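You operate a simulated robot arm through the tools that you are given. There is no shell and no other tool. Be economical: measure what you need, move in short steps, check, and stop when the job is done.

Carry out the task below with a simulated robot arm. There is one attempt and no reset: what you move stays moved.

TASK
Top up the CASTER canister from the matching box and put its lid back.
Fine: empty the box, then stand it where it was.

Only the result counts: the job must be done as asked and must still hold three seconds after the hand-in. Knocking over, shifting, dropping, spilling or breaking anything else fails it. Lids that push on must go on centred and level and be pressed home; caps that screw on are set level and turned clockwise until they are tight.

THE ROBOT
A 7-joint arm with a two-finger parallel gripper, fixed in place. Base frame: the origin is at the foot of the arm, x ahead of it, y to its left, z up; the work surface is at about z = 910. Readings come in mm, degrees, newtons and seconds.
With the tool pointing down near the work surface it reaches from about 240 to 680 mm from the base axis. Its first joint turns from -66.0 to 66.0 degrees. Payload 2.4 kg.
The TCP is the grasp point between the finger pads, 30 mm short of the fingertips. In the tool frame z runs along the fingers and y along their closing line. The gripper opens to 94 mm. The fingers are 28 mm wide and 10 mm thick; the gripper's body (50 by 96 mm) begins 55 mm behind the TCP.
Orientation is that of the tool frame in the base frame, as a unit quaternion [x, y, z, w]. With the fingers straight down and closing along the base's y, the tool's x points along the base's -x, its y along +y and its z along -z.

THE INTERFACE
- The arm moves only by the tool step_arm. Its argument "moves" is a list of rows, each an object of numbers (a shift or turn left out is 0, a gripper value left out holds the last): "wx", "wy", "wz": the turn, a rotation vector about the base's x, y, z in rad; "dx", "dy", "dz": the shift along the base's x, y, z in mm; "jaw": the finger opening in mm, from 0 to 94. In form: [{"wx": .., "wy": .., "wz": .., "dx": .., "dy": .., "dz": .., "jaw": ..}, ...]. A call has 1 to 10 rows; each row shifts and turns the commanded pose from where the row before left it. A row lasts 0.2 s, in which the tool goes at most 50 mm and 8.6 degrees; a call with a longer step from one row to the next is refused whole, and so is a gripper value outside its range. A pose out of reach is approached as far as the arm can. The call stops where the force on the tool passes 40 N (or 10 N more than at its start, if that is more) or the arm is blocked; 0.2 s more then pass. The fingers move at their own pace (about 153 mm/s each) and stop on an object; they squeeze with about 37 N. The grip force told is the motor's: it shows also when the fingers shut on nothing. Time passes only in rows, and 0.2 s behind the last, so rows that do not move let the fingers close. The reply holds the time, the measured pose of the TCP, the force on the tool along the base axes, the opening and the grip force, in the units named above and with some noise.
- Cameras (640 x 400 px; columns grow to the right, rows downward): "scene" is fixed at [40.5, 477.4, 1444.5]; the picture's right is [-0.73, -0.69, 0.00], its down [-0.39, 0.41, -0.82] and it looks along [0.57, -0.60, -0.57] (base axes); focal length 248 px, centre (320, 200). "wrist" rides on the gripper at [-37, 0, -58] in the tool frame; the picture's right is [0.00, -1.00, 0.00], its down [0.97, 0.00, -0.24] and it looks along [0.24, 0.00, 0.97] (tool axes); focal length 218 px, centre (320, 200). There is no depth. A picture from a camera that has moved, and an enlarged one, comes with that camera's place and axes in the base frame and with its lens.
- snapshot(camera): a new picture of that camera. The clock stands still meanwhile.
- zoom(camera, box): a new picture of the part [left, top, right, bottom] of that camera's present view, enlarged. The clock stands still meanwhile.
- hand_in(): hands the job in; it is judged then, once.

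Work in short steps. Places have to be worked out from the pictures, the camera data and where the tool is seen: move nearer, look again, correct. Check each grasp and each placing, and mend what went wrong. You have 120 turns and 64 pictures in all, those below and enlarged ones among them. Open the gripper and draw the arm clear of the work before you hand the job in, unless the task says otherwise; then end with one line.

The tools are called as name(argument=value, ...) on one line, values as JSON. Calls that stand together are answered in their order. step_arm: Moves the arm, as the interface text tells. Its arguments: {"type":"object","properties":{"moves":{"type":"array"}},"required":["moves"]} The other tools are called the same way: snapshot (camera) takes a picture; zoom (camera, box) takes an enlarged picture of a part of a camera's view; hand_in () hands the job in.

At the start:

```text
t: 0.0
ee_pos: [388.5, 139.0, 1317.3]
tcp_rot: [0.0, 1.0, 0.0, 0.0]
ft_force: [0.1, 0.3, 0.6]
grip_width: 93.9
grasp_force: 0.0
```

scene: 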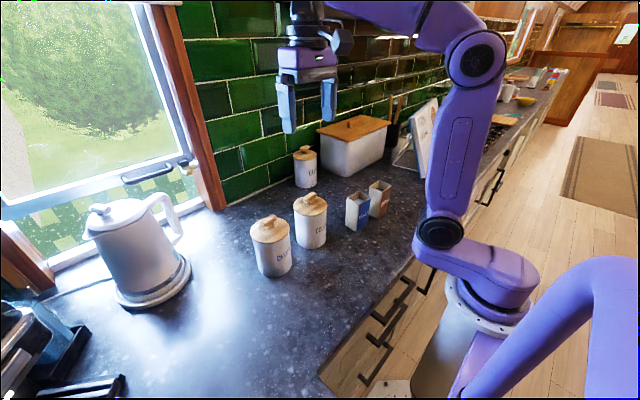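
wrist: 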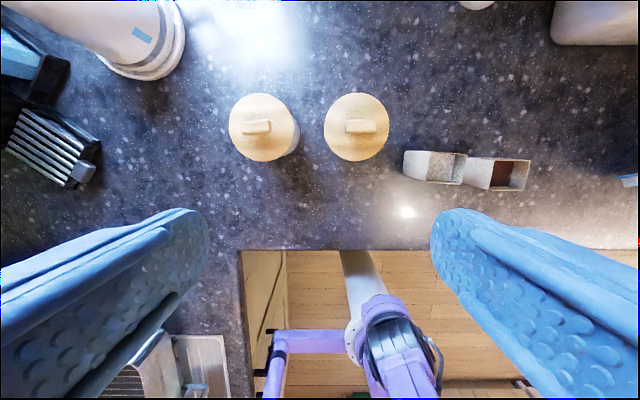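

I'll zoom on the canisters and boxes to read the labels.

zoom(camera="scene", box=[240, 140, 400, 280])

zoom(camera="wrist", box=[220, 70, 540, 220])

```text
2.86 times, centred on (320, 210) of scene
camera zoom: at [40.5, 477.4, 1444.5], right [-0.73, -0.69, 0.0], down [-0.39, 0.41, -0.82], along [0.57, -0.6, -0.57], focal length 707 px, centre (320, 171)
```

zoom: 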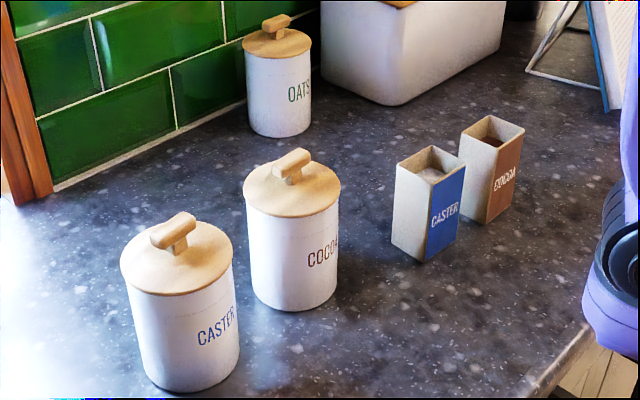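

```text
2.00 times, centred on (380, 145) of wrist
camera zoom: at [424.7, 139.1, 1374.2], right [0.0, -1.0, 0.0], down [-0.97, 0.0, 0.24], along [-0.24, 0.0, -0.97], focal length 436 px, centre (200, 310)
```

zoom: 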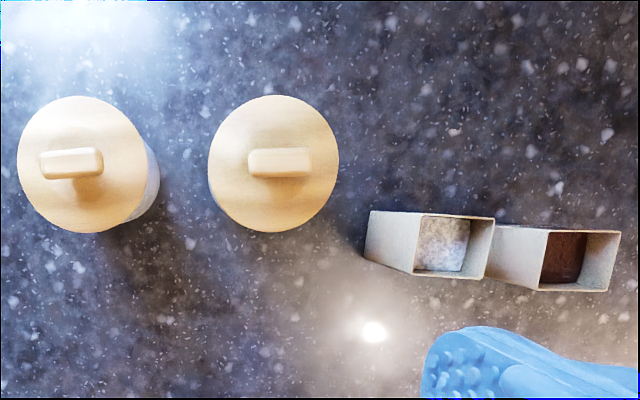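

CASTER is the canister at about (452, 222), and its box, with the blue label, stands at about (360, -65) beside COCOA. I'll move above the boxes for a closer look.

step_arm(moves=[{"dx": -2, "dy": -40, "dz": -15}, {"dx": -2, "dy": -40, "dz": -15}, {"dx": -2, "dy": -40, "dz": -15}, {"dx": -2, "dy": -40, "dz": -15}, {"dx": -2, "dy": -40, "dz": -15}])

snapshot(camera="wrist")

```text
t: 1.2
ee_pos: [377.6, -60.3, 1241.4]
tcp_rot: [0.0, 1.0, 0.001, -0.001]
ft_force: [-0.1, -1.3, 0.5]
grip_width: 94.2
grasp_force: 0.1
```

```text
59 pictures are left
camera wrist: at [414.1, -61.0, 1298.8], right [0.0, -1.0, 0.0], down [-0.97, 0.0, 0.24], along [-0.24, 0.0, -0.97], focal length 218 px, centre (320, 200)
```

wrist: 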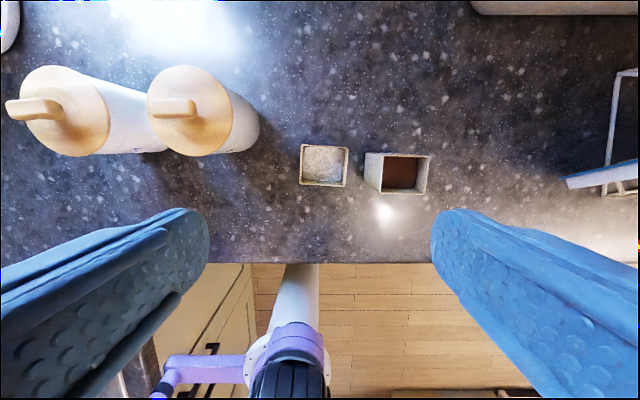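

zoom(camera="wrist", box=[270, 120, 450, 232])

```text
3.56 times, centred on (360, 176) of wrist
camera zoom: at [414.1, -61.0, 1298.8], right [0.0, -1.0, 0.0], down [-0.97, 0.0, 0.24], along [-0.24, 0.0, -0.97], focal length 776 px, centre (178, 285)
```

zoom: 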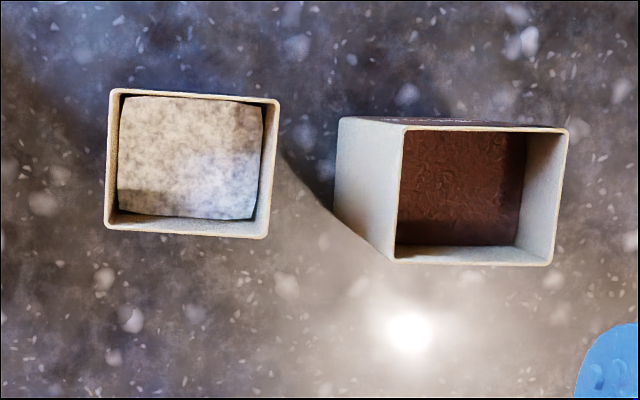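

The box is at about (390, -65), top at z≈1019, roughly 58 (y) by 48 (x) mm, with about 44 mm between it and COCOA. Lid first: I'll move over the CASTER canister to look at its handle.

step_arm(moves=[{"dx": 6, "dy": 45}, {"dx": 6, "dy": 45}, {"dx": 6, "dy": 45}, {"dx": 6, "dy": 45}, {"dx": 6, "dy": 45}, {"dx": 5, "dy": 45}])

snapshot(camera="wrist")

zoom(camera="scene", box=[240, 200, 320, 280])

```text
t: 2.6
ee_pos: [411.1, 210.1, 1242.8]
tcp_rot: [0.0, 1.0, -0.001, 0.0]
ft_force: [0.4, -0.1, 0.2]
grip_width: 94.0
grasp_force: 0.1
```

```text
57 pictures are left
camera wrist: at [448.9, 210.8, 1300.0], right [0.0, -1.0, 0.0], down [-0.97, 0.0, 0.24], along [-0.24, 0.0, -0.97], focal length 218 px, centre (320, 200)
```

wrist: 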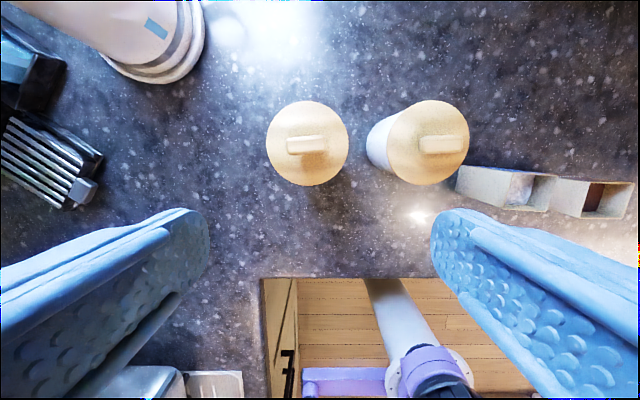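

```text
5.00 times, centred on (280, 240) of scene
camera zoom: at [40.5, 477.4, 1444.5], right [-0.73, -0.69, 0.0], down [-0.39, 0.41, -0.82], along [0.57, -0.6, -0.57], focal length 1238 px, centre (520, 0)
```

zoom: 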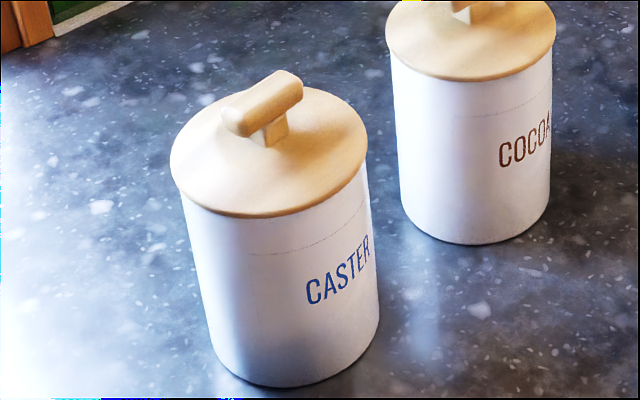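

The lid handle is a bar along y, about 45 mm long, centred near (450, 225) with its top at z≈1066. I'll come down over it with the fingers open.

step_arm(moves=[{"dx": 20, "dy": 8, "dz": -20, "jaw": 80}, {"dx": 19, "dy": 7, "dz": -30}, {"dz": -40}, {"dz": -30}, {"dz": -20}, {"dz": 0}])

zoom(camera="scene", box=[220, 150, 340, 270])

snapshot(camera="wrist")

```text
t: 4.0
ee_pos: [452.5, 223.4, 1100.1]
tcp_rot: [-0.001, 1.0, 0.001, 0.0]
ft_force: [0.1, 0.4, 0.3]
grip_width: 80.0
grasp_force: 0.0
```

```text
3.33 times, centred on (280, 210) of scene
camera zoom: at [40.5, 477.4, 1444.5], right [-0.73, -0.69, 0.0], down [-0.39, 0.41, -0.82], along [0.57, -0.6, -0.57], focal length 825 px, centre (453, 167)
```

zoom: 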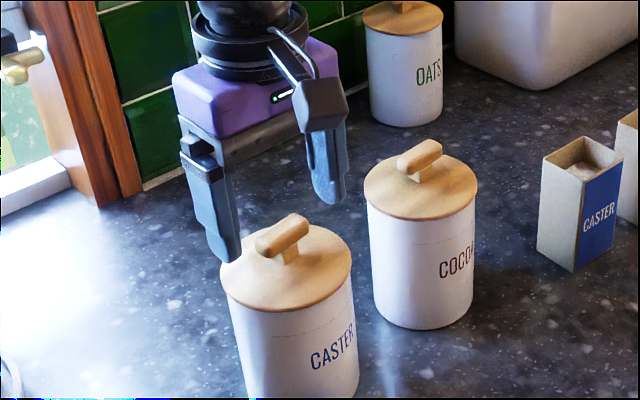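

```text
54 pictures are left
camera wrist: at [489.0, 223.7, 1158.5], right [0.0, -1.0, 0.0], down [-0.97, 0.0, 0.24], along [-0.24, 0.0, -0.97], focal length 218 px, centre (320, 200)
```

wrist: 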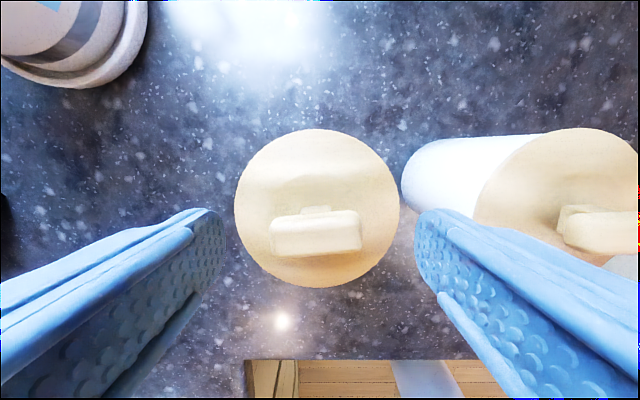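

The handle is between the fingers, at about (449, 226). I'll lower to z≈1077 and close.

step_arm(moves=[{"dx": -2, "dy": 2, "dz": -12}, {"dz": -11}, {"jaw": 30}, {"jaw": 30}, {"jaw": 30}])

snapshot(camera="wrist")

zoom(camera="scene", box=[220, 150, 340, 270])

```text
t: 5.2
ee_pos: [448.6, 225.9, 1078.7]
tcp_rot: [0.001, 1.0, 0.0, 0.0]
ft_force: [-0.1, -0.1, -0.4]
grip_width: 42.4
grasp_force: 37.0
```

```text
53 pictures are left
camera wrist: at [486.8, 225.8, 1135.8], right [0.0, -1.0, 0.0], down [-0.97, 0.0, 0.24], along [-0.24, 0.0, -0.97], focal length 218 px, centre (320, 200)
```

wrist: 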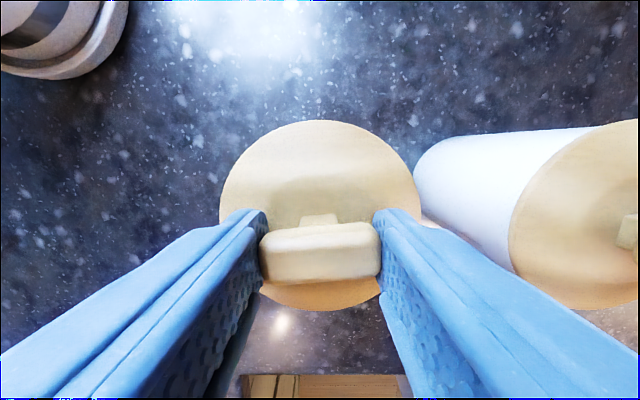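

```text
3.33 times, centred on (280, 210) of scene
camera zoom: at [40.5, 477.4, 1444.5], right [-0.73, -0.69, 0.0], down [-0.39, 0.41, -0.82], along [0.57, -0.6, -0.57], focal length 825 px, centre (453, 167)
```

zoom: 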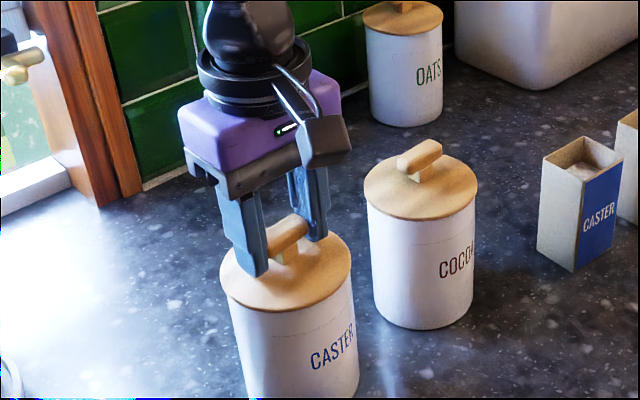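

Gripped at 42.4 mm. I'll lift slowly and watch the force.

step_arm(moves=[{"dz": 3}, {"dz": 3}, {"dz": 4}, {"dz": 6}, {"dz": 10}])

zoom(camera="scene", box=[220, 150, 340, 270])

```text
t: 6.4
ee_pos: [449.2, 225.4, 1104.4]
tcp_rot: [0.0, 1.0, 0.0, 0.0]
ft_force: [-0.3, 0.6, -0.2]
grip_width: 42.2
grasp_force: 36.7
```

```text
3.33 times, centred on (280, 210) of scene
camera zoom: at [40.5, 477.4, 1444.5], right [-0.73, -0.69, 0.0], down [-0.39, 0.41, -0.82], along [0.57, -0.6, -0.57], focal length 825 px, centre (453, 167)
```

zoom: 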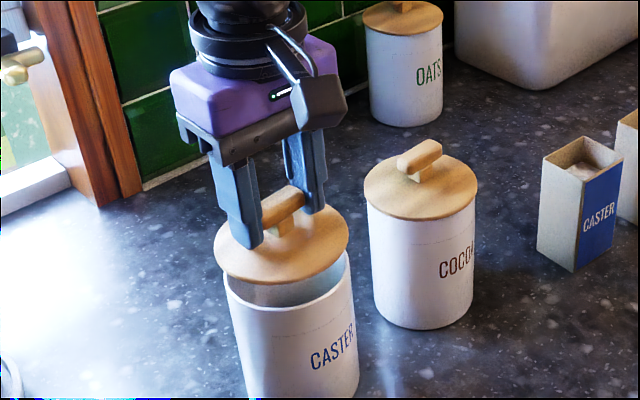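

The lid came off freely. I'll park it on the empty counter around (330, 260), clear of the other things.

step_arm(moves=[{"dz": 30}, {"dx": -40, "dy": 12}, {"dx": -40, "dy": 12}, {"dx": -40, "dy": 11}, {"dz": -45}, {"dz": -45}, {"dz": -40}])

snapshot(camera="scene")

```text
t: 8.0
ee_pos: [329.3, 259.0, 1007.0]
tcp_rot: [0.0, 1.0, 0.001, 0.0]
ft_force: [1.2, 0.4, -0.6]
grip_width: 41.9
grasp_force: 36.7
```

```text
50 pictures are left
```

scene: 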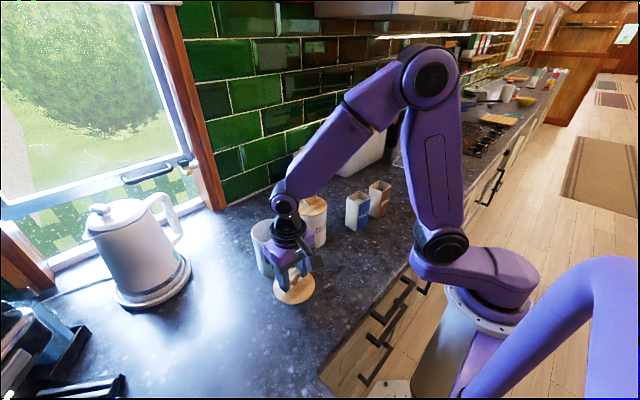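

I'll back off 25 mm in x for clearance from the canister and lower in small steps.

step_arm(moves=[{"dx": -25}, {"dz": -15}, {"dz": -8}, {"dz": -6}, {"dz": -4}])

zoom(camera="scene", box=[230, 220, 350, 320])

```text
t: 9.2
ee_pos: [303.7, 261.5, 972.3]
tcp_rot: [0.001, 1.0, -0.001, 0.0]
ft_force: [-0.3, -0.2, -0.8]
grip_width: 42.3
grasp_force: 36.8
```

```text
4.00 times, centred on (290, 270) of scene
camera zoom: at [40.5, 477.4, 1444.5], right [-0.73, -0.69, 0.0], down [-0.39, 0.41, -0.82], along [0.57, -0.6, -0.57], focal length 990 px, centre (440, -80)
```

zoom: 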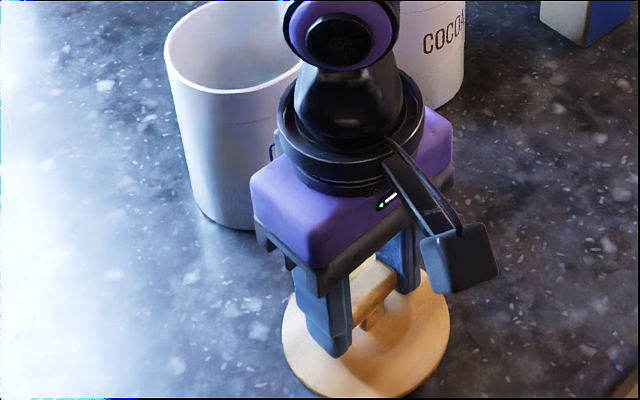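

Nearly down; no contact force yet. I'll keep lowering in small steps.

step_arm(moves=[{"dz": -2}, {"dz": -2}, {"dz": -2}])

```text
t: 10.0
ee_pos: [304.7, 261.2, 966.4]
tcp_rot: [0.0, 1.0, 0.0, -0.001]
ft_force: [0.0, -0.8, 0.2]
grip_width: 41.5
grasp_force: 37.2
```

step_arm(moves=[{"dz": -2}, {"dz": -2}])

zoom(camera="scene", box=[230, 220, 350, 320])

```text
t: 10.6
ee_pos: [304.8, 260.5, 962.6]
tcp_rot: [0.0, 1.0, 0.001, 0.0]
ft_force: [-0.2, 0.2, -1.2]
grip_width: 41.5
grasp_force: 36.9
```

```text
4.00 times, centred on (290, 270) of scene
camera zoom: at [40.5, 477.4, 1444.5], right [-0.73, -0.69, 0.0], down [-0.39, 0.41, -0.82], along [0.57, -0.6, -0.57], focal length 990 px, centre (440, -80)
```

zoom: 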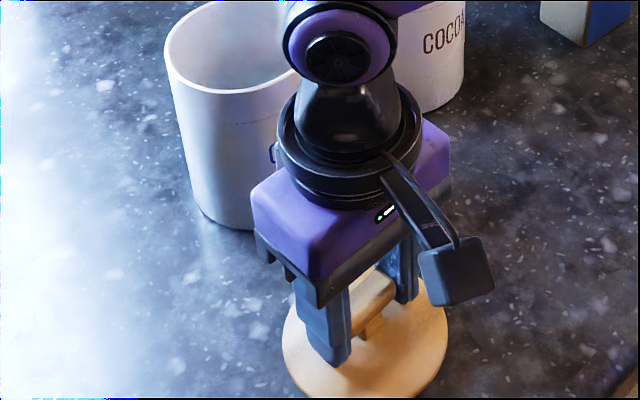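

Still no clear contact; I'll continue with 1.5 mm steps.

step_arm(moves=[{"dz": -1.5}, {"dz": -1.5}])

step_arm(moves=[{"dz": -1.5}, {"dz": -1.5}])

```text
t: 11.2
ee_pos: [304.1, 261.2, 959.8]
tcp_rot: [-0.002, 1.0, 0.0, 0.001]
ft_force: [-5.1, -1.9, 10.7]
grip_width: 41.8
grasp_force: 37.5
stopped in row 2: the force on the tool passed its limit (the readings are from after the stop); the commanded pose is now the measured one
```

```text
t: 11.7
ee_pos: [304.9, 260.0, 961.2]
tcp_rot: [-0.003, 1.0, 0.001, 0.001]
ft_force: [-4.3, -1.7, 13.7]
grip_width: 41.5
grasp_force: 36.8
stopped in row 2: the force on the tool passed its limit (the readings are from after the stop); the commanded pose is now the measured one
```

Contact at TCP z≈961, so the lid is down. I'll release it and rise.

step_arm(moves=[{"jaw": 70}, {"jaw": 70}, {"dz": 10}, {"dz": 30}, {"dz": 45}, {"dz": 45}, {"dz": 40}])

snapshot(camera="wrist")

```text
t: 13.3
ee_pos: [306.8, 264.1, 1132.2]
tcp_rot: [-0.003, 1.0, 0.001, 0.001]
ft_force: [-0.2, -0.4, 0.2]
grip_width: 69.7
grasp_force: 0.1
```

```text
47 pictures are left
camera wrist: at [343.2, 263.9, 1189.5], right [0.0, -1.0, 0.0], down [-0.97, 0.0, 0.24], along [-0.24, 0.0, -0.97], focal length 218 px, centre (320, 200)
```

wrist: 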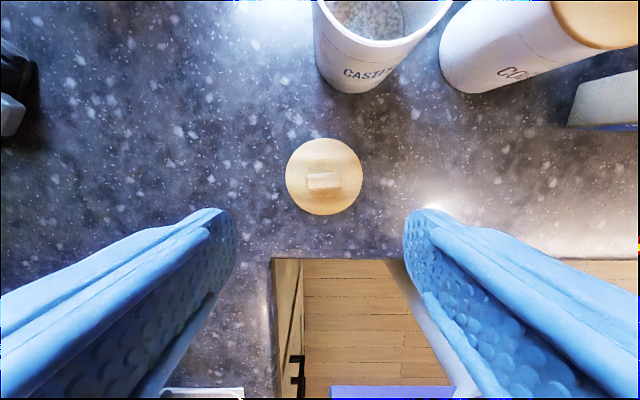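

The lid is parked at about (307, 260). Next I'll rise, go toward the box and test how far the tool can pitch forward for a side grasp.

step_arm(moves=[{"dx": 10, "dy": -45, "dz": 20}, {"dx": 10, "dy": -45, "dz": 20}, {"dx": 10, "dy": -45, "dz": 20}, {"dx": 10, "dy": -45, "dz": 10, "wy": -0.1}, {"dx": 5, "dy": -45, "wy": -0.14}, {"dy": -45, "wy": -0.14}, {"wy": -0.14, "dy": -45}, {"wy": -0.14}, {"wy": -0.14}, {"wy": -0.14}])

snapshot(camera="scene")

```text
refused: row 1 steps farther than a row can; nothing moved
```

```text
46 pictures are left
```

scene: 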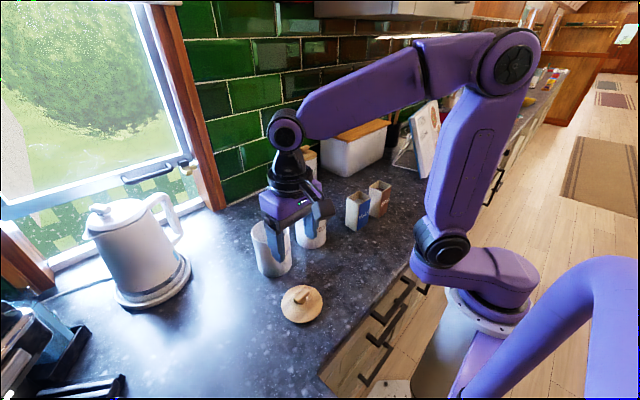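

The rows were slightly too long, so I'll repeat with shorter steps.

step_arm(moves=[{"dx": 8, "dy": -40, "dz": 20}, {"dx": 8, "dy": -40, "dz": 20}, {"dx": 8, "dy": -40, "dz": 20}, {"dx": 8, "dy": -40, "dz": 10, "wy": -0.1}, {"dx": 5, "dy": -40, "wy": -0.14}, {"dy": -40, "wy": -0.14}, {"wy": -0.14, "dy": -40}, {"wy": -0.14}, {"wy": -0.14}, {"wy": -0.14}])

snapshot(camera="scene")

```text
t: 15.5
ee_pos: [342.2, -22.3, 1193.5]
tcp_rot: [-0.001, 0.913, -0.002, 0.408]
ft_force: [-0.1, -0.4, -0.7]
grip_width: 70.1
grasp_force: 0.0
out of reach, approached as far as the arm can: row 10
```

```text
45 pictures are left
```

scene: 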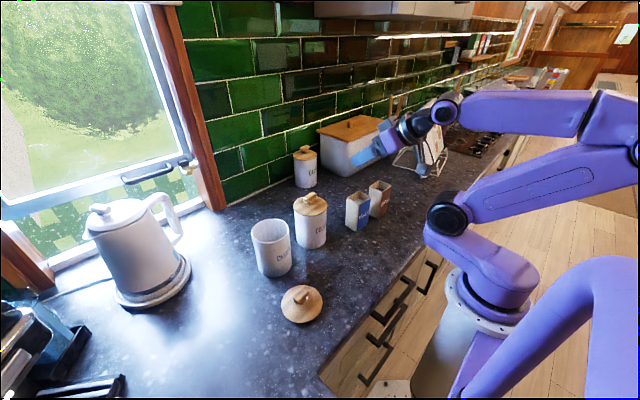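

It reached about 48° of pitch at x=342. I'll look at the gripper's shape, then try farther out.

zoom(camera="scene", box=[330, 90, 470, 210])

step_arm(moves=[{"dx": 30, "dy": 10}, {"dx": 30, "dy": 10}, {"dx": 30, "dy": 10}, {"dx": 30, "wy": -0.1}, {"dx": 20, "wy": -0.12}, {"wy": -0.12}])

```text
3.33 times, centred on (400, 150) of scene
camera zoom: at [40.5, 477.4, 1444.5], right [-0.73, -0.69, 0.0], down [-0.39, 0.41, -0.82], along [0.57, -0.6, -0.57], focal length 825 px, centre (53, 367)
```

zoom: 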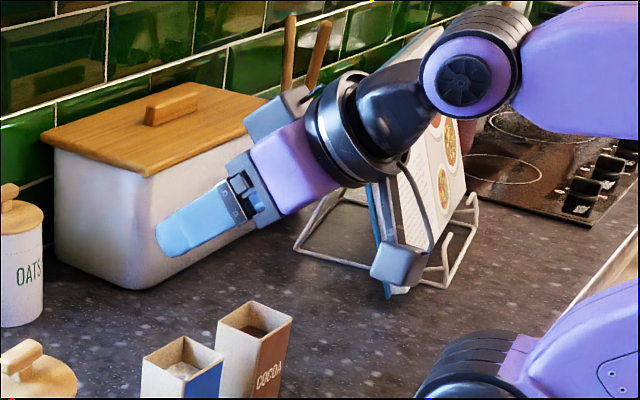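

```text
t: 16.9
ee_pos: [483.5, 12.2, 1199.8]
tcp_rot: [-0.003, 0.801, -0.001, 0.599]
ft_force: [0.3, -0.5, -0.5]
grip_width: 70.1
grasp_force: 0.2
```

With more x the pitch works (73° reached). I'll pitch back to about 58° from vertical, yaw -3.5° to match the box and go above it with the jaw at 80.

step_arm(moves=[{"dx": -18, "dy": -16, "dz": -5, "wy": 0.09, "jaw": 80}, {"dx": -18, "dy": -16, "dz": -10, "wy": 0.09}, {"dx": -18, "dy": -16, "dz": -20, "wy": 0.09}, {"dx": -18, "dy": -16, "dz": -20, "wz": -0.06}, {"dx": -18, "dy": -14, "dz": -20}, {"dx": -8, "dz": -10}])

snapshot(camera="wrist")

snapshot(camera="scene")

```text
t: 18.3
ee_pos: [383.6, -67.9, 1114.4]
tcp_rot: [0.023, 0.874, -0.014, 0.485]
ft_force: [0.2, 0.7, 0.2]
grip_width: 80.6
grasp_force: 0.1
```

```text
43 pictures are left
camera wrist: at [354.8, -65.5, 1176.3], right [-0.05, -1.0, 0.0], down [-0.72, 0.04, -0.7], along [0.7, -0.04, -0.72], focal length 218 px, centre (320, 200)
```

wrist: 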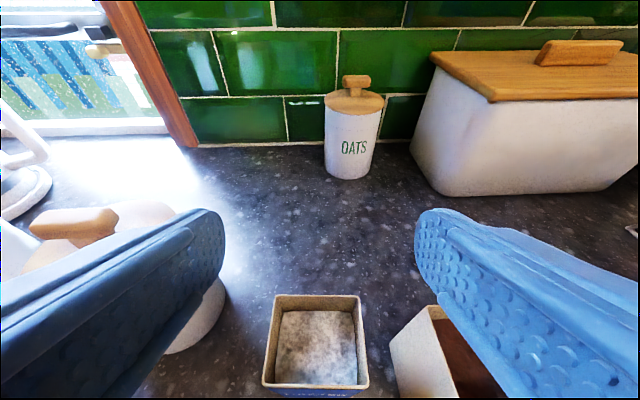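

```text
42 pictures are left
```

scene: 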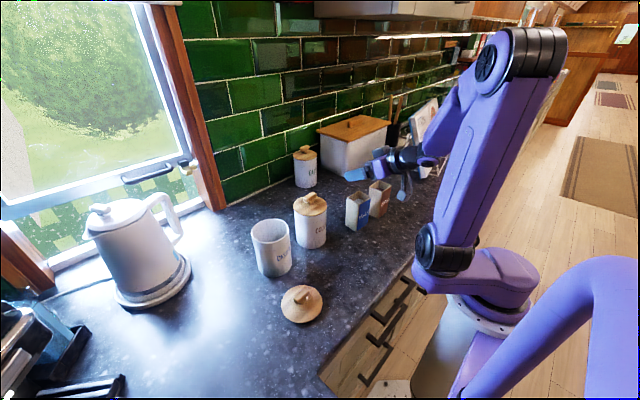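

The box is confirmed at (390, -66), and its yaw matches the tool. I'll descend straight with the fingers on either side to TCP z≈977.

step_arm(moves=[{"dx": 1, "dy": 2, "dz": -40}, {"dz": -40}, {"dz": -30}, {"dz": -20}, {"dz": -7}])

snapshot(camera="wrist")

zoom(camera="scene", box=[310, 130, 460, 250])

```text
t: 19.5
ee_pos: [386.0, -65.5, 978.9]
tcp_rot: [0.024, 0.875, -0.015, 0.484]
ft_force: [0.4, 0.4, 0.8]
grip_width: 80.1
grasp_force: 0.1
```

```text
41 pictures are left
camera wrist: at [356.5, -64.1, 1040.3], right [-0.06, -1.0, 0.0], down [-0.72, 0.04, -0.7], along [0.69, -0.04, -0.72], focal length 218 px, centre (320, 200)
```

wrist: 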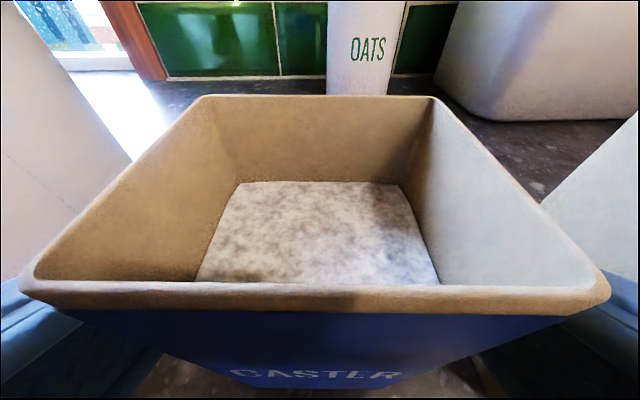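

```text
3.33 times, centred on (385, 190) of scene
camera zoom: at [40.5, 477.4, 1444.5], right [-0.73, -0.69, 0.0], down [-0.39, 0.41, -0.82], along [0.57, -0.6, -0.57], focal length 825 px, centre (103, 233)
```

zoom: 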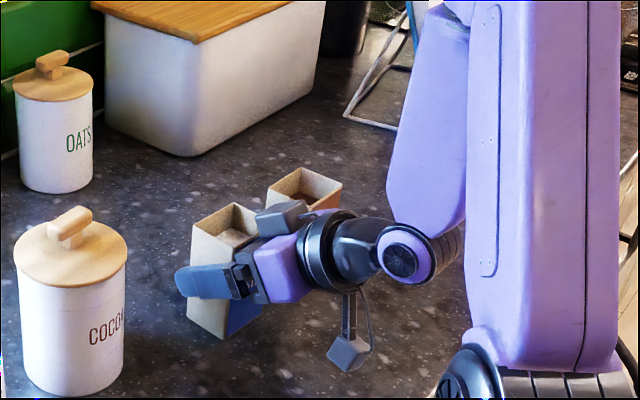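

The fingers straddle the box. I'll close on it.

step_arm(moves=[{"jaw": 50}, {"jaw": 50}, {"jaw": 50}])

zoom(camera="scene", box=[310, 130, 460, 250])

```text
t: 20.3
ee_pos: [385.9, -66.8, 979.4]
tcp_rot: [0.024, 0.874, -0.015, 0.485]
ft_force: [0.7, 0.0, -0.1]
grip_width: 64.0
grasp_force: 37.3
```

```text
3.33 times, centred on (385, 190) of scene
camera zoom: at [40.6, 477.4, 1444.5], right [-0.73, -0.69, 0.0], down [-0.39, 0.41, -0.82], along [0.57, -0.6, -0.57], focal length 825 px, centre (103, 233)
```

zoom: 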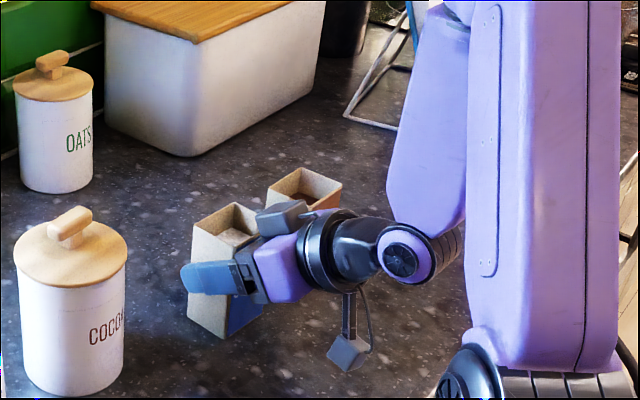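

Gripped at 64 mm. The grasp pose to return to is (386, -66, 979). I'll lift straight up.

step_arm(moves=[{"dz": 5}, {"dz": 15}, {"dz": 30}, {"dz": 40}, {"dz": 40}, {"dz": 40}, {"dz": 25}])

snapshot(camera="wrist")

```text
t: 21.9
ee_pos: [386.9, -64.7, 1172.3]
tcp_rot: [0.024, 0.874, -0.016, 0.485]
ft_force: [-0.3, -0.4, -2.8]
grip_width: 64.3
grasp_force: 37.0
```

```text
38 pictures are left
camera wrist: at [357.1, -63.3, 1233.8], right [-0.06, -1.0, 0.0], down [-0.72, 0.04, -0.7], along [0.69, -0.04, -0.72], focal length 218 px, centre (320, 200)
```

wrist: 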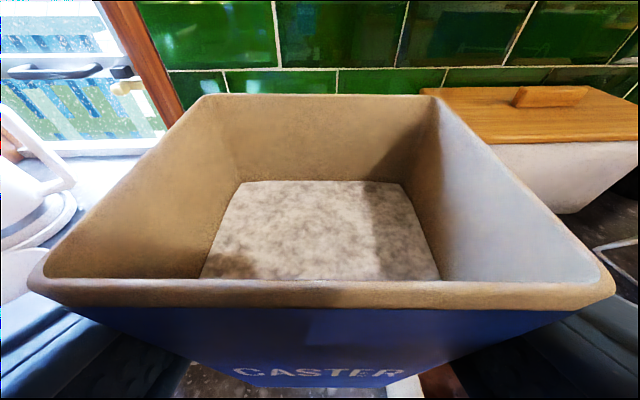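

The box is held level with no slip. I'll carry it over to the +y side of the CASTER canister, staying high.

step_arm(moves=[{"dx": 6, "dy": 25, "dz": 5}, {"dx": 6, "dy": 40}, {"dx": 6, "dy": 40}, {"dx": 6, "dy": 40}, {"dx": 6, "dy": 40}, {"dx": 6, "dy": 40}, {"dx": 6, "dy": 40}, {"dx": 6, "dy": 40}, {"dx": 6, "dy": 40}, {"dx": 6, "dy": 25}])

snapshot(camera="scene")

```text
t: 24.1
ee_pos: [447.7, 305.9, 1178.8]
tcp_rot: [0.025, 0.874, -0.015, 0.484]
ft_force: [-0.2, -0.1, -2.3]
grip_width: 63.9
grasp_force: 36.7
```

```text
37 pictures are left
```

scene: 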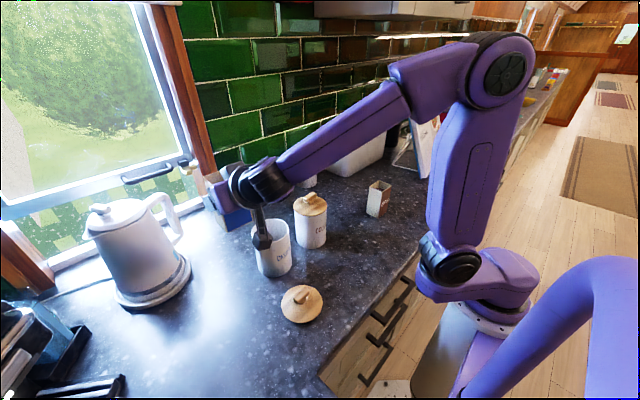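

I'll tilt to about 34° toward the canister (-y) while lowering, still short of the pouring point.

step_arm(moves=[{"wx": 0.12, "dy": -3, "dz": -12}, {"wx": 0.12, "dy": -4, "dz": -12}, {"wx": 0.12, "dy": -4, "dz": -12}, {"wx": 0.12, "dy": -4, "dz": -12}, {"wx": 0.12, "dy": -3, "dz": -12}])

snapshot(camera="wrist")

snapshot(camera="scene")

```text
t: 25.3
ee_pos: [452.3, 290.9, 1124.1]
tcp_rot: [0.157, 0.844, 0.229, 0.459]
ft_force: [-5.6, 7.0, -2.3]
grip_width: 64.1
grasp_force: 36.7
out of reach, approached as far as the arm can: row 5
```

```text
36 pictures are left
camera wrist: at [422.7, 258.9, 1175.8], right [-0.05, -0.85, -0.53], down [-0.72, 0.4, -0.57], along [0.69, 0.35, -0.63], focal length 218 px, centre (320, 200)
```

wrist: 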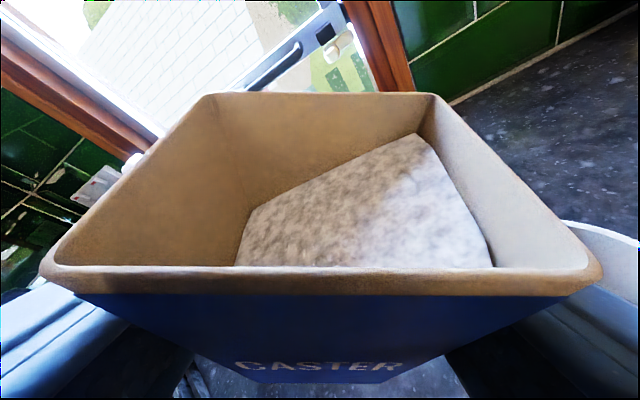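

```text
35 pictures are left
```

scene: 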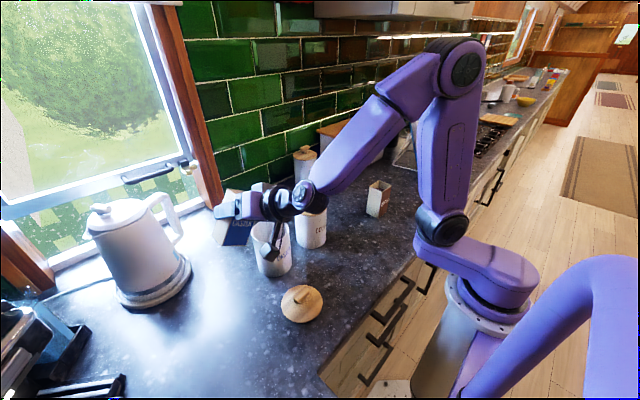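

The reading shows out of reach plus some side force, so I'll check for contact.

zoom(camera="scene", box=[200, 160, 340, 290])

step_arm(moves=[{"dz": 1}])

```text
3.08 times, centred on (270, 225) of scene
camera zoom: at [40.0, 478.1, 1444.3], right [-0.72, -0.69, 0.0], down [-0.39, 0.41, -0.82], along [0.57, -0.6, -0.57], focal length 762 px, centre (474, 123)
```

zoom: 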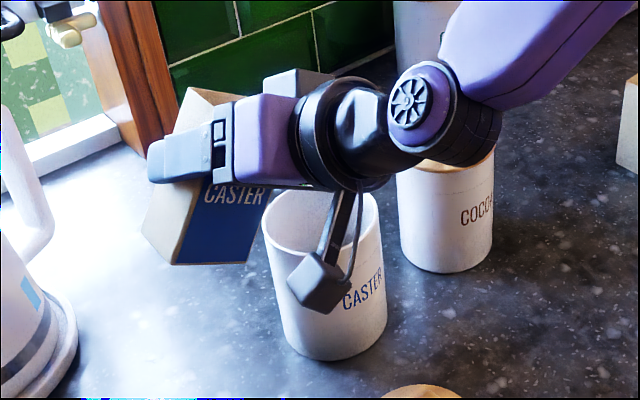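

```text
t: 25.7
ee_pos: [452.6, 288.5, 1123.7]
tcp_rot: [0.167, 0.839, 0.244, 0.456]
ft_force: [0.3, -0.4, -2.7]
grip_width: 64.1
grasp_force: 36.4
```

No contact; the force was just motion. The lip is at about y=240, above the canister opening, so I'll keep tilting slowly to about 57°, lowering a bit and correcting x.

step_arm(moves=[{"wx": 0.08, "dx": -2, "dz": -5}, {"wx": 0.08, "dx": -2, "dz": -5}, {"wx": 0.08, "dx": -2, "dz": -5}, {"wx": 0.08, "dy": 1, "dz": -5}, {"wx": 0.08, "dy": 1, "dz": -2}])

snapshot(camera="wrist")

zoom(camera="scene", box=[200, 160, 340, 290])

```text
t: 26.9
ee_pos: [469.6, 344.0, 1167.8]
tcp_rot: [0.254, 0.776, 0.403, 0.413]
ft_force: [0.9, -0.3, -2.3]
grip_width: 63.8
grasp_force: 36.9
out of reach, approached as far as the arm can: row 3, 4, 5
```

```text
33 pictures are left
camera wrist: at [442.0, 292.2, 1203.1], right [-0.06, -0.55, -0.83], down [-0.72, 0.61, -0.34], along [0.69, 0.58, -0.43], focal length 218 px, centre (320, 200)
```

wrist: 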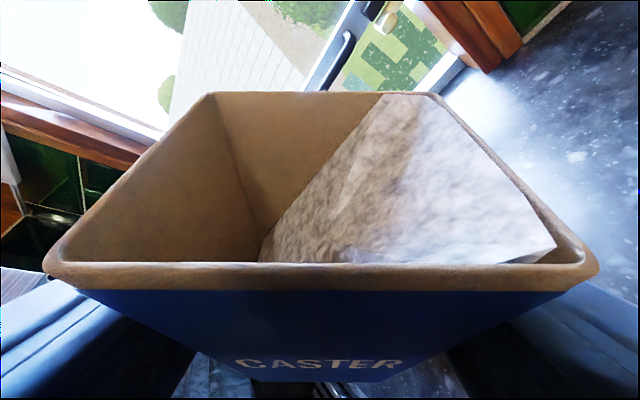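

```text
3.08 times, centred on (270, 225) of scene
camera zoom: at [40.5, 477.4, 1444.5], right [-0.73, -0.69, 0.0], down [-0.39, 0.41, -0.82], along [0.57, -0.6, -0.57], focal length 762 px, centre (474, 123)
```

zoom: 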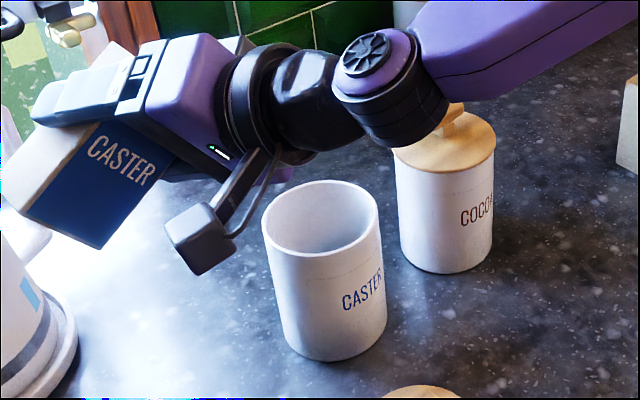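

The arm couldn't hold position in that orientation: the box drifted to y≈344 with the sugar close to the lip. I'll tilt it back at once.

step_arm(moves=[{"wx": -0.13, "dz": 10}, {"wx": -0.13, "dz": 10}, {"wx": -0.13, "dz": 10}, {"wx": -0.13, "dz": 10}, {"wx": -0.13, "dz": 10}, {"wx": -0.13, "dz": 10}, {"wx": -0.1, "dz": 10}, {"wx": -0.1, "dz": 10}])

snapshot(camera="wrist")

snapshot(camera="scene")

```text
t: 28.7
ee_pos: [471.2, 341.6, 1246.9]
tcp_rot: [0.028, 0.875, -0.007, 0.484]
ft_force: [-0.2, 0.4, -2.9]
grip_width: 64.3
grasp_force: 36.8
```

```text
31 pictures are left
camera wrist: at [441.7, 343.2, 1309.1], right [-0.06, -1.0, -0.01], down [-0.72, 0.05, -0.69], along [0.69, -0.03, -0.72], focal length 218 px, centre (320, 200)
```

wrist: 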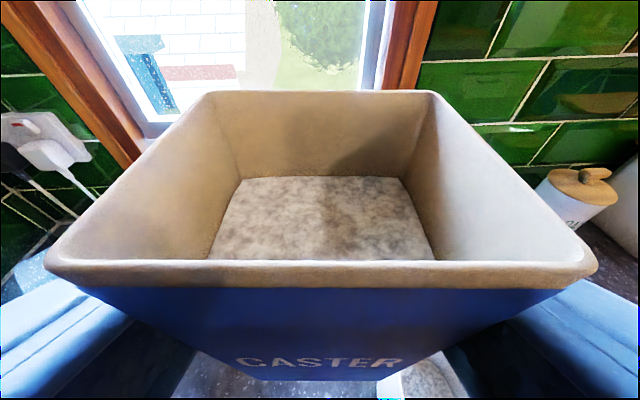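

```text
30 pictures are left
```

scene: 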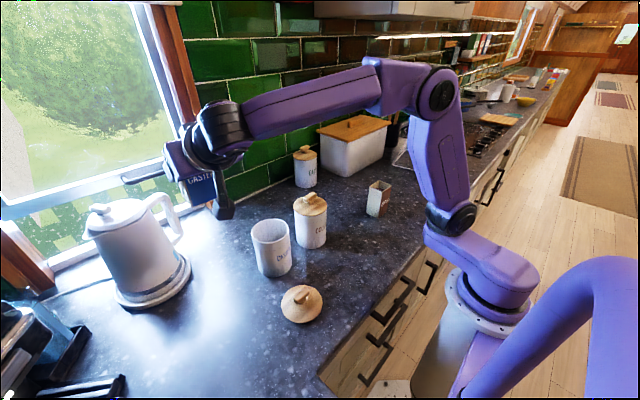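

The box is upright again and nothing is spilled. The failing part was rolling off the arm's plane, so I'll yaw the tool to the radial direction (~33°). The roll about the tool's own axis is then mostly the last joint.

step_arm(moves=[{"wz": 0.128, "dx": -9, "dy": -10, "dz": -10}, {"wz": 0.128, "dx": -9, "dy": -10, "dz": -10}, {"wz": 0.128, "dx": -9, "dy": -10, "dz": -10}, {"wz": 0.128, "dx": -9, "dy": -10, "dz": -10}, {"wz": 0.128, "dx": -9, "dy": -10, "dz": -10}])

step_arm(moves=[{"wx": 0.0545, "wy": -0.084}, {"wx": 0.0545, "wy": -0.084}, {"wx": 0.0545, "wy": -0.084}])

```text
t: 29.9
ee_pos: [426.9, 293.4, 1197.6]
tcp_rot: [-0.249, 0.839, 0.147, 0.462]
ft_force: [-0.3, -0.7, -2.5]
grip_width: 64.1
grasp_force: 37.2
```

```text
t: 30.7
ee_pos: [426.7, 291.3, 1198.6]
tcp_rot: [-0.226, 0.76, 0.182, 0.582]
ft_force: [-1.0, 0.4, -2.7]
grip_width: 64.2
grasp_force: 36.8
```

That works: the tool is radial and 15° below horizontal. I'll roll about the tool axis to about 37°, bringing the box toward its pour spot, and check tracking.

step_arm(moves=[{"wx": 0.104, "wy": 0.07, "wz": -0.033, "dx": -2, "dy": -1, "dz": -18}, {"wx": 0.104, "wy": 0.07, "wz": -0.033, "dx": -2, "dy": -1, "dz": -18}, {"wx": 0.104, "wy": 0.07, "wz": -0.033, "dx": -2, "dy": -1, "dz": -18}, {"wx": 0.104, "wy": 0.07, "wz": -0.033, "dx": -2, "dy": -1, "dz": -18}, {"wx": 0.104, "wy": 0.07, "wz": -0.033, "dx": -2, "dy": -1, "dz": -18}])

snapshot(camera="wrist")

zoom(camera="scene", box=[200, 160, 340, 290])

```text
t: 31.9
ee_pos: [402.2, 331.6, 1172.0]
tcp_rot: [0.03, 0.796, 0.352, 0.492]
ft_force: [0.0, -0.7, -1.9]
grip_width: 64.1
grasp_force: 37.0
out of reach, approached as far as the arm can: row 3, 4, 5
```

```text
29 pictures are left
camera wrist: at [374.5, 286.9, 1214.4], right [0.3, -0.75, -0.59], down [-0.69, 0.25, -0.68], along [0.66, 0.61, -0.44], focal length 218 px, centre (320, 200)
```

wrist: 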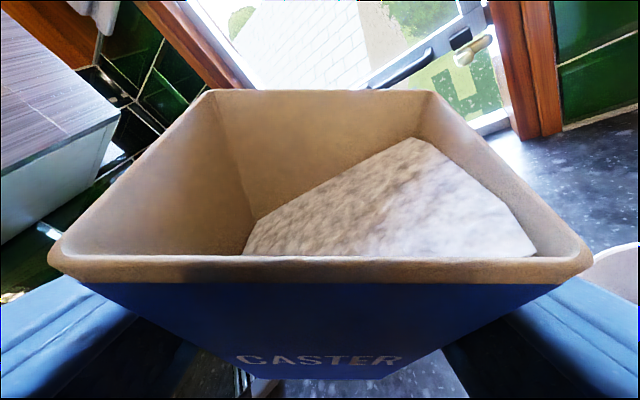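

```text
3.08 times, centred on (270, 225) of scene
camera zoom: at [40.5, 477.4, 1444.5], right [-0.73, -0.69, 0.0], down [-0.39, 0.41, -0.82], along [0.57, -0.6, -0.57], focal length 762 px, centre (474, 123)
```

zoom: 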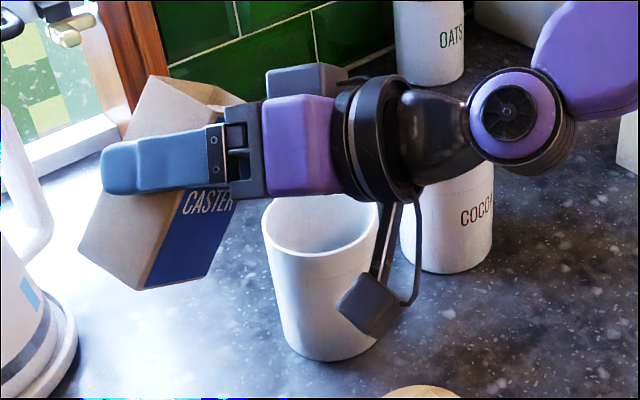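

The roll limit is in this direction (pouring to the tool's right). I'll roll back upright and pour to the left instead, from the -y side with the tool yawed toward the front so it clears COCOA.

step_arm(moves=[{"wx": -0.104, "wy": -0.07, "wz": 0.033, "dz": 12}, {"wx": -0.104, "wy": -0.07, "wz": 0.033, "dz": 12}, {"wx": -0.104, "wy": -0.07, "wz": 0.033, "dz": 12}, {"wx": -0.104, "wy": -0.07, "wz": 0.033, "dz": 12}, {"wx": -0.104, "wy": -0.07, "wz": 0.033, "dz": 12}])

step_arm(moves=[{"wz": -0.13, "dy": -25}, {"wz": -0.13, "dy": -30, "dx": 5}, {"wz": -0.13, "dy": -30, "dx": 5}, {"wz": -0.13, "dy": -30, "dx": 5}, {"wz": -0.13, "dy": -30, "dx": 5}, {"wz": -0.13, "dy": -25}, {"wz": -0.1}])

```text
t: 33.1
ee_pos: [401.7, 331.6, 1231.2]
tcp_rot: [-0.226, 0.76, 0.181, 0.582]
ft_force: [1.1, 0.6, -2.6]
grip_width: 64.0
grasp_force: 36.3
```

```text
t: 34.7
ee_pos: [420.5, 160.9, 1230.4]
tcp_rot: [0.12, 0.784, -0.084, 0.604]
ft_force: [-0.8, -0.8, -2.2]
grip_width: 64.2
grasp_force: 37.2
```

Now the tool is at azimuth -17°, beside the canister. I'll roll left to about 37° while lowering, and check tracking.

step_arm(moves=[{"wx": -0.1205, "wy": 0.036, "wz": 0.0335, "dx": 3, "dz": -16}, {"wx": -0.1205, "wy": 0.036, "wz": 0.0335, "dx": 3, "dz": -16}, {"wx": -0.1205, "wy": 0.036, "wz": 0.0335, "dx": 3, "dz": -16}, {"wx": -0.1205, "wy": 0.036, "wz": 0.0335, "dx": 3, "dz": -16}, {"wx": -0.1205, "wy": 0.036, "wz": 0.0335, "dx": 3, "dz": -16}])

snapshot(camera="wrist")

zoom(camera="scene", box=[220, 140, 360, 280])

```text
t: 35.9
ee_pos: [436.0, 160.6, 1150.5]
tcp_rot: [-0.138, 0.781, -0.273, 0.544]
ft_force: [-1.6, 0.1, -2.8]
grip_width: 64.1
grasp_force: 37.1
```

```text
27 pictures are left
camera wrist: at [395.5, 195.9, 1193.7], right [-0.08, -0.81, 0.58], down [-0.58, -0.43, -0.69], along [0.81, -0.39, -0.44], focal length 218 px, centre (320, 200)
```

wrist: 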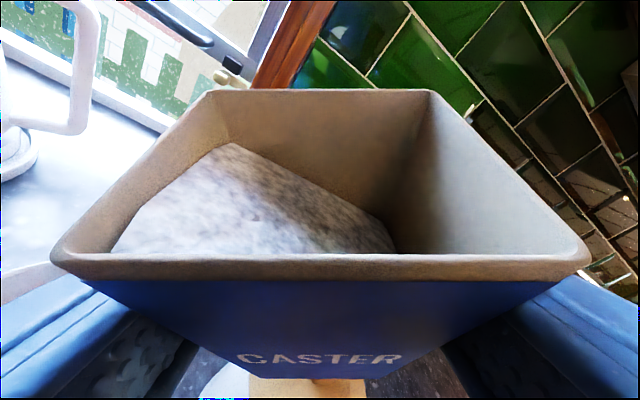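

```text
2.86 times, centred on (290, 210) of scene
camera zoom: at [40.6, 477.4, 1444.5], right [-0.73, -0.69, 0.0], down [-0.39, 0.41, -0.82], along [0.57, -0.6, -0.57], focal length 707 px, centre (406, 171)
```

zoom: 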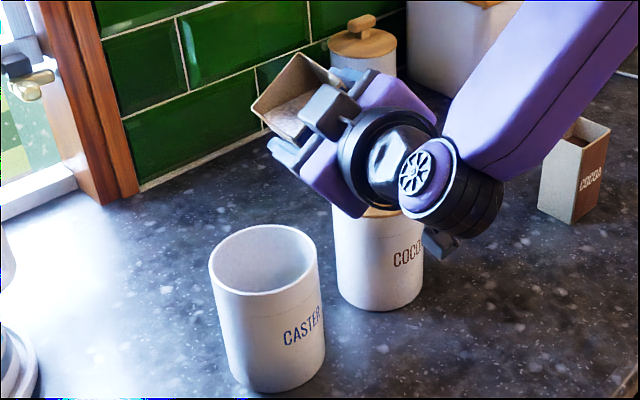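

This direction tracks well. The lip edge spans x≈413–458 at y≈207, so I'll shift +x by 16 to centre it over the canister and then roll on to about 65°.

step_arm(moves=[{"dx": 8}, {"dx": 8, "dy": 2}, {"wx": -0.0908, "wy": 0.0271, "wz": 0.0253, "dy": 2, "dz": -3}, {"wx": -0.0908, "wy": 0.0271, "wz": 0.0253, "dy": 2, "dz": -3}, {"wx": -0.0908, "wy": 0.0271, "wz": 0.0253, "dy": 2, "dz": -3}, {"wx": -0.0908, "wy": 0.0271, "wz": 0.0253, "dy": 2, "dz": -3}])

snapshot(camera="wrist")

zoom(camera="scene", box=[220, 140, 360, 280])

```text
t: 37.3
ee_pos: [451.4, 170.6, 1140.0]
tcp_rot: [-0.287, 0.739, -0.372, 0.482]
ft_force: [0.0, 0.5, -3.4]
grip_width: 64.3
grasp_force: 37.2
```

```text
25 pictures are left
camera wrist: at [412.3, 215.6, 1172.0], right [0.07, -0.56, 0.83], down [-0.58, -0.69, -0.42], along [0.81, -0.45, -0.37], focal length 218 px, centre (320, 200)
```

wrist: 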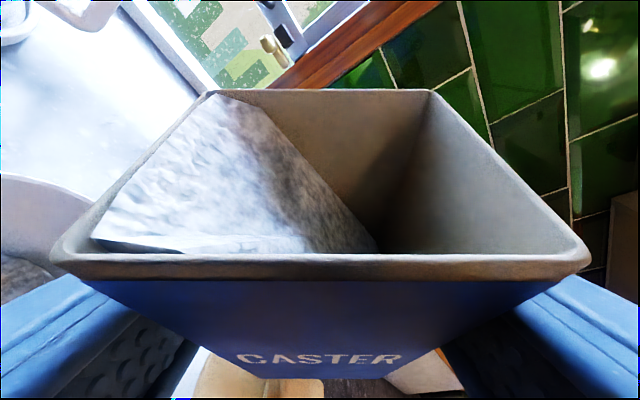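

```text
2.86 times, centred on (290, 210) of scene
camera zoom: at [40.6, 477.4, 1444.5], right [-0.73, -0.69, 0.0], down [-0.39, 0.41, -0.82], along [0.57, -0.6, -0.57], focal length 707 px, centre (406, 171)
```

zoom: 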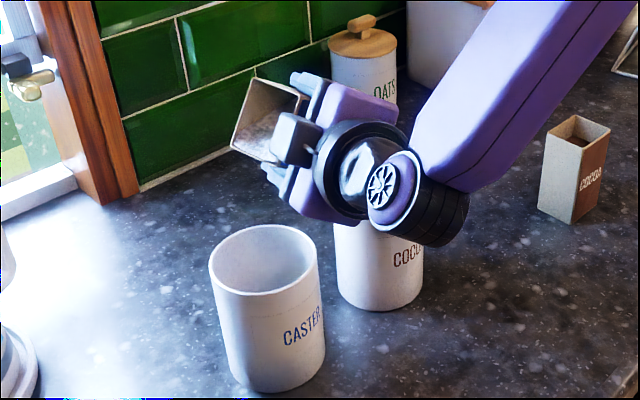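

The lip runs from about (426, 217) to (471, 225) at z≈1138, right over the opening with the sugar just at the edge. I'll keep rolling slowly and lower as clearance over COCOA allows.

step_arm(moves=[{"wx": -0.0556, "wy": 0.0166, "wz": 0.0155, "dy": -3, "dz": -2}, {"wx": -0.0556, "wy": 0.0166, "wz": 0.0155, "dy": -2, "dz": -3}, {"wx": -0.0556, "wy": 0.0166, "wz": 0.0155, "dz": -3}, {"wx": -0.0556, "wy": 0.0166, "wz": 0.0155, "dz": -3}, {"dz": 0}, {"dz": 0}])

snapshot(camera="wrist")

zoom(camera="scene", box=[220, 140, 360, 280])

```text
t: 38.7
ee_pos: [452.3, 165.9, 1129.1]
tcp_rot: [-0.374, 0.7, -0.427, 0.433]
ft_force: [0.7, -0.3, -2.0]
grip_width: 64.2
grasp_force: 36.8
```

```text
23 pictures are left
camera wrist: at [411.4, 215.7, 1153.7], right [0.15, -0.36, 0.92], down [-0.56, -0.8, -0.22], along [0.82, -0.48, -0.32], focal length 218 px, centre (320, 200)
```

wrist: 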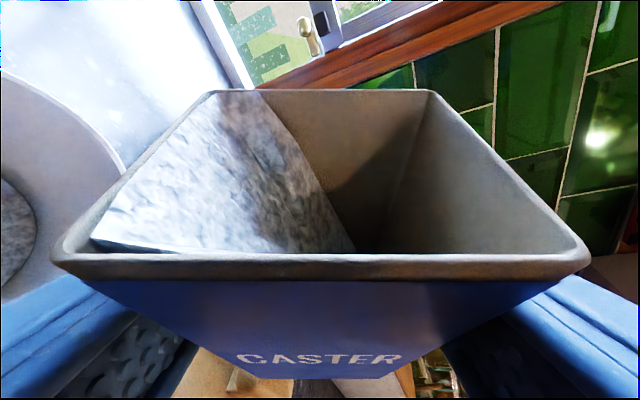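

```text
2.86 times, centred on (290, 210) of scene
camera zoom: at [40.6, 477.4, 1444.5], right [-0.73, -0.69, 0.0], down [-0.39, 0.41, -0.82], along [0.57, -0.6, -0.57], focal length 707 px, centre (406, 171)
```

zoom: 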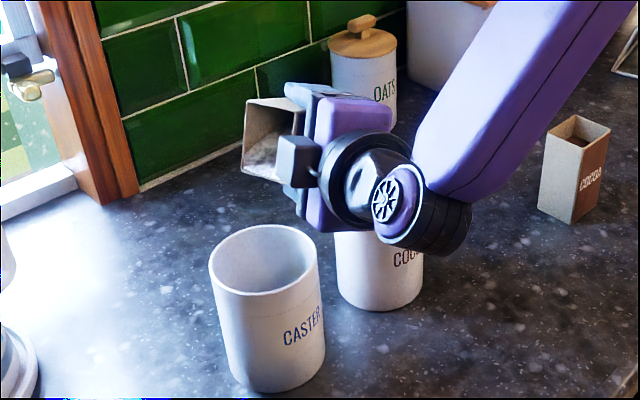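

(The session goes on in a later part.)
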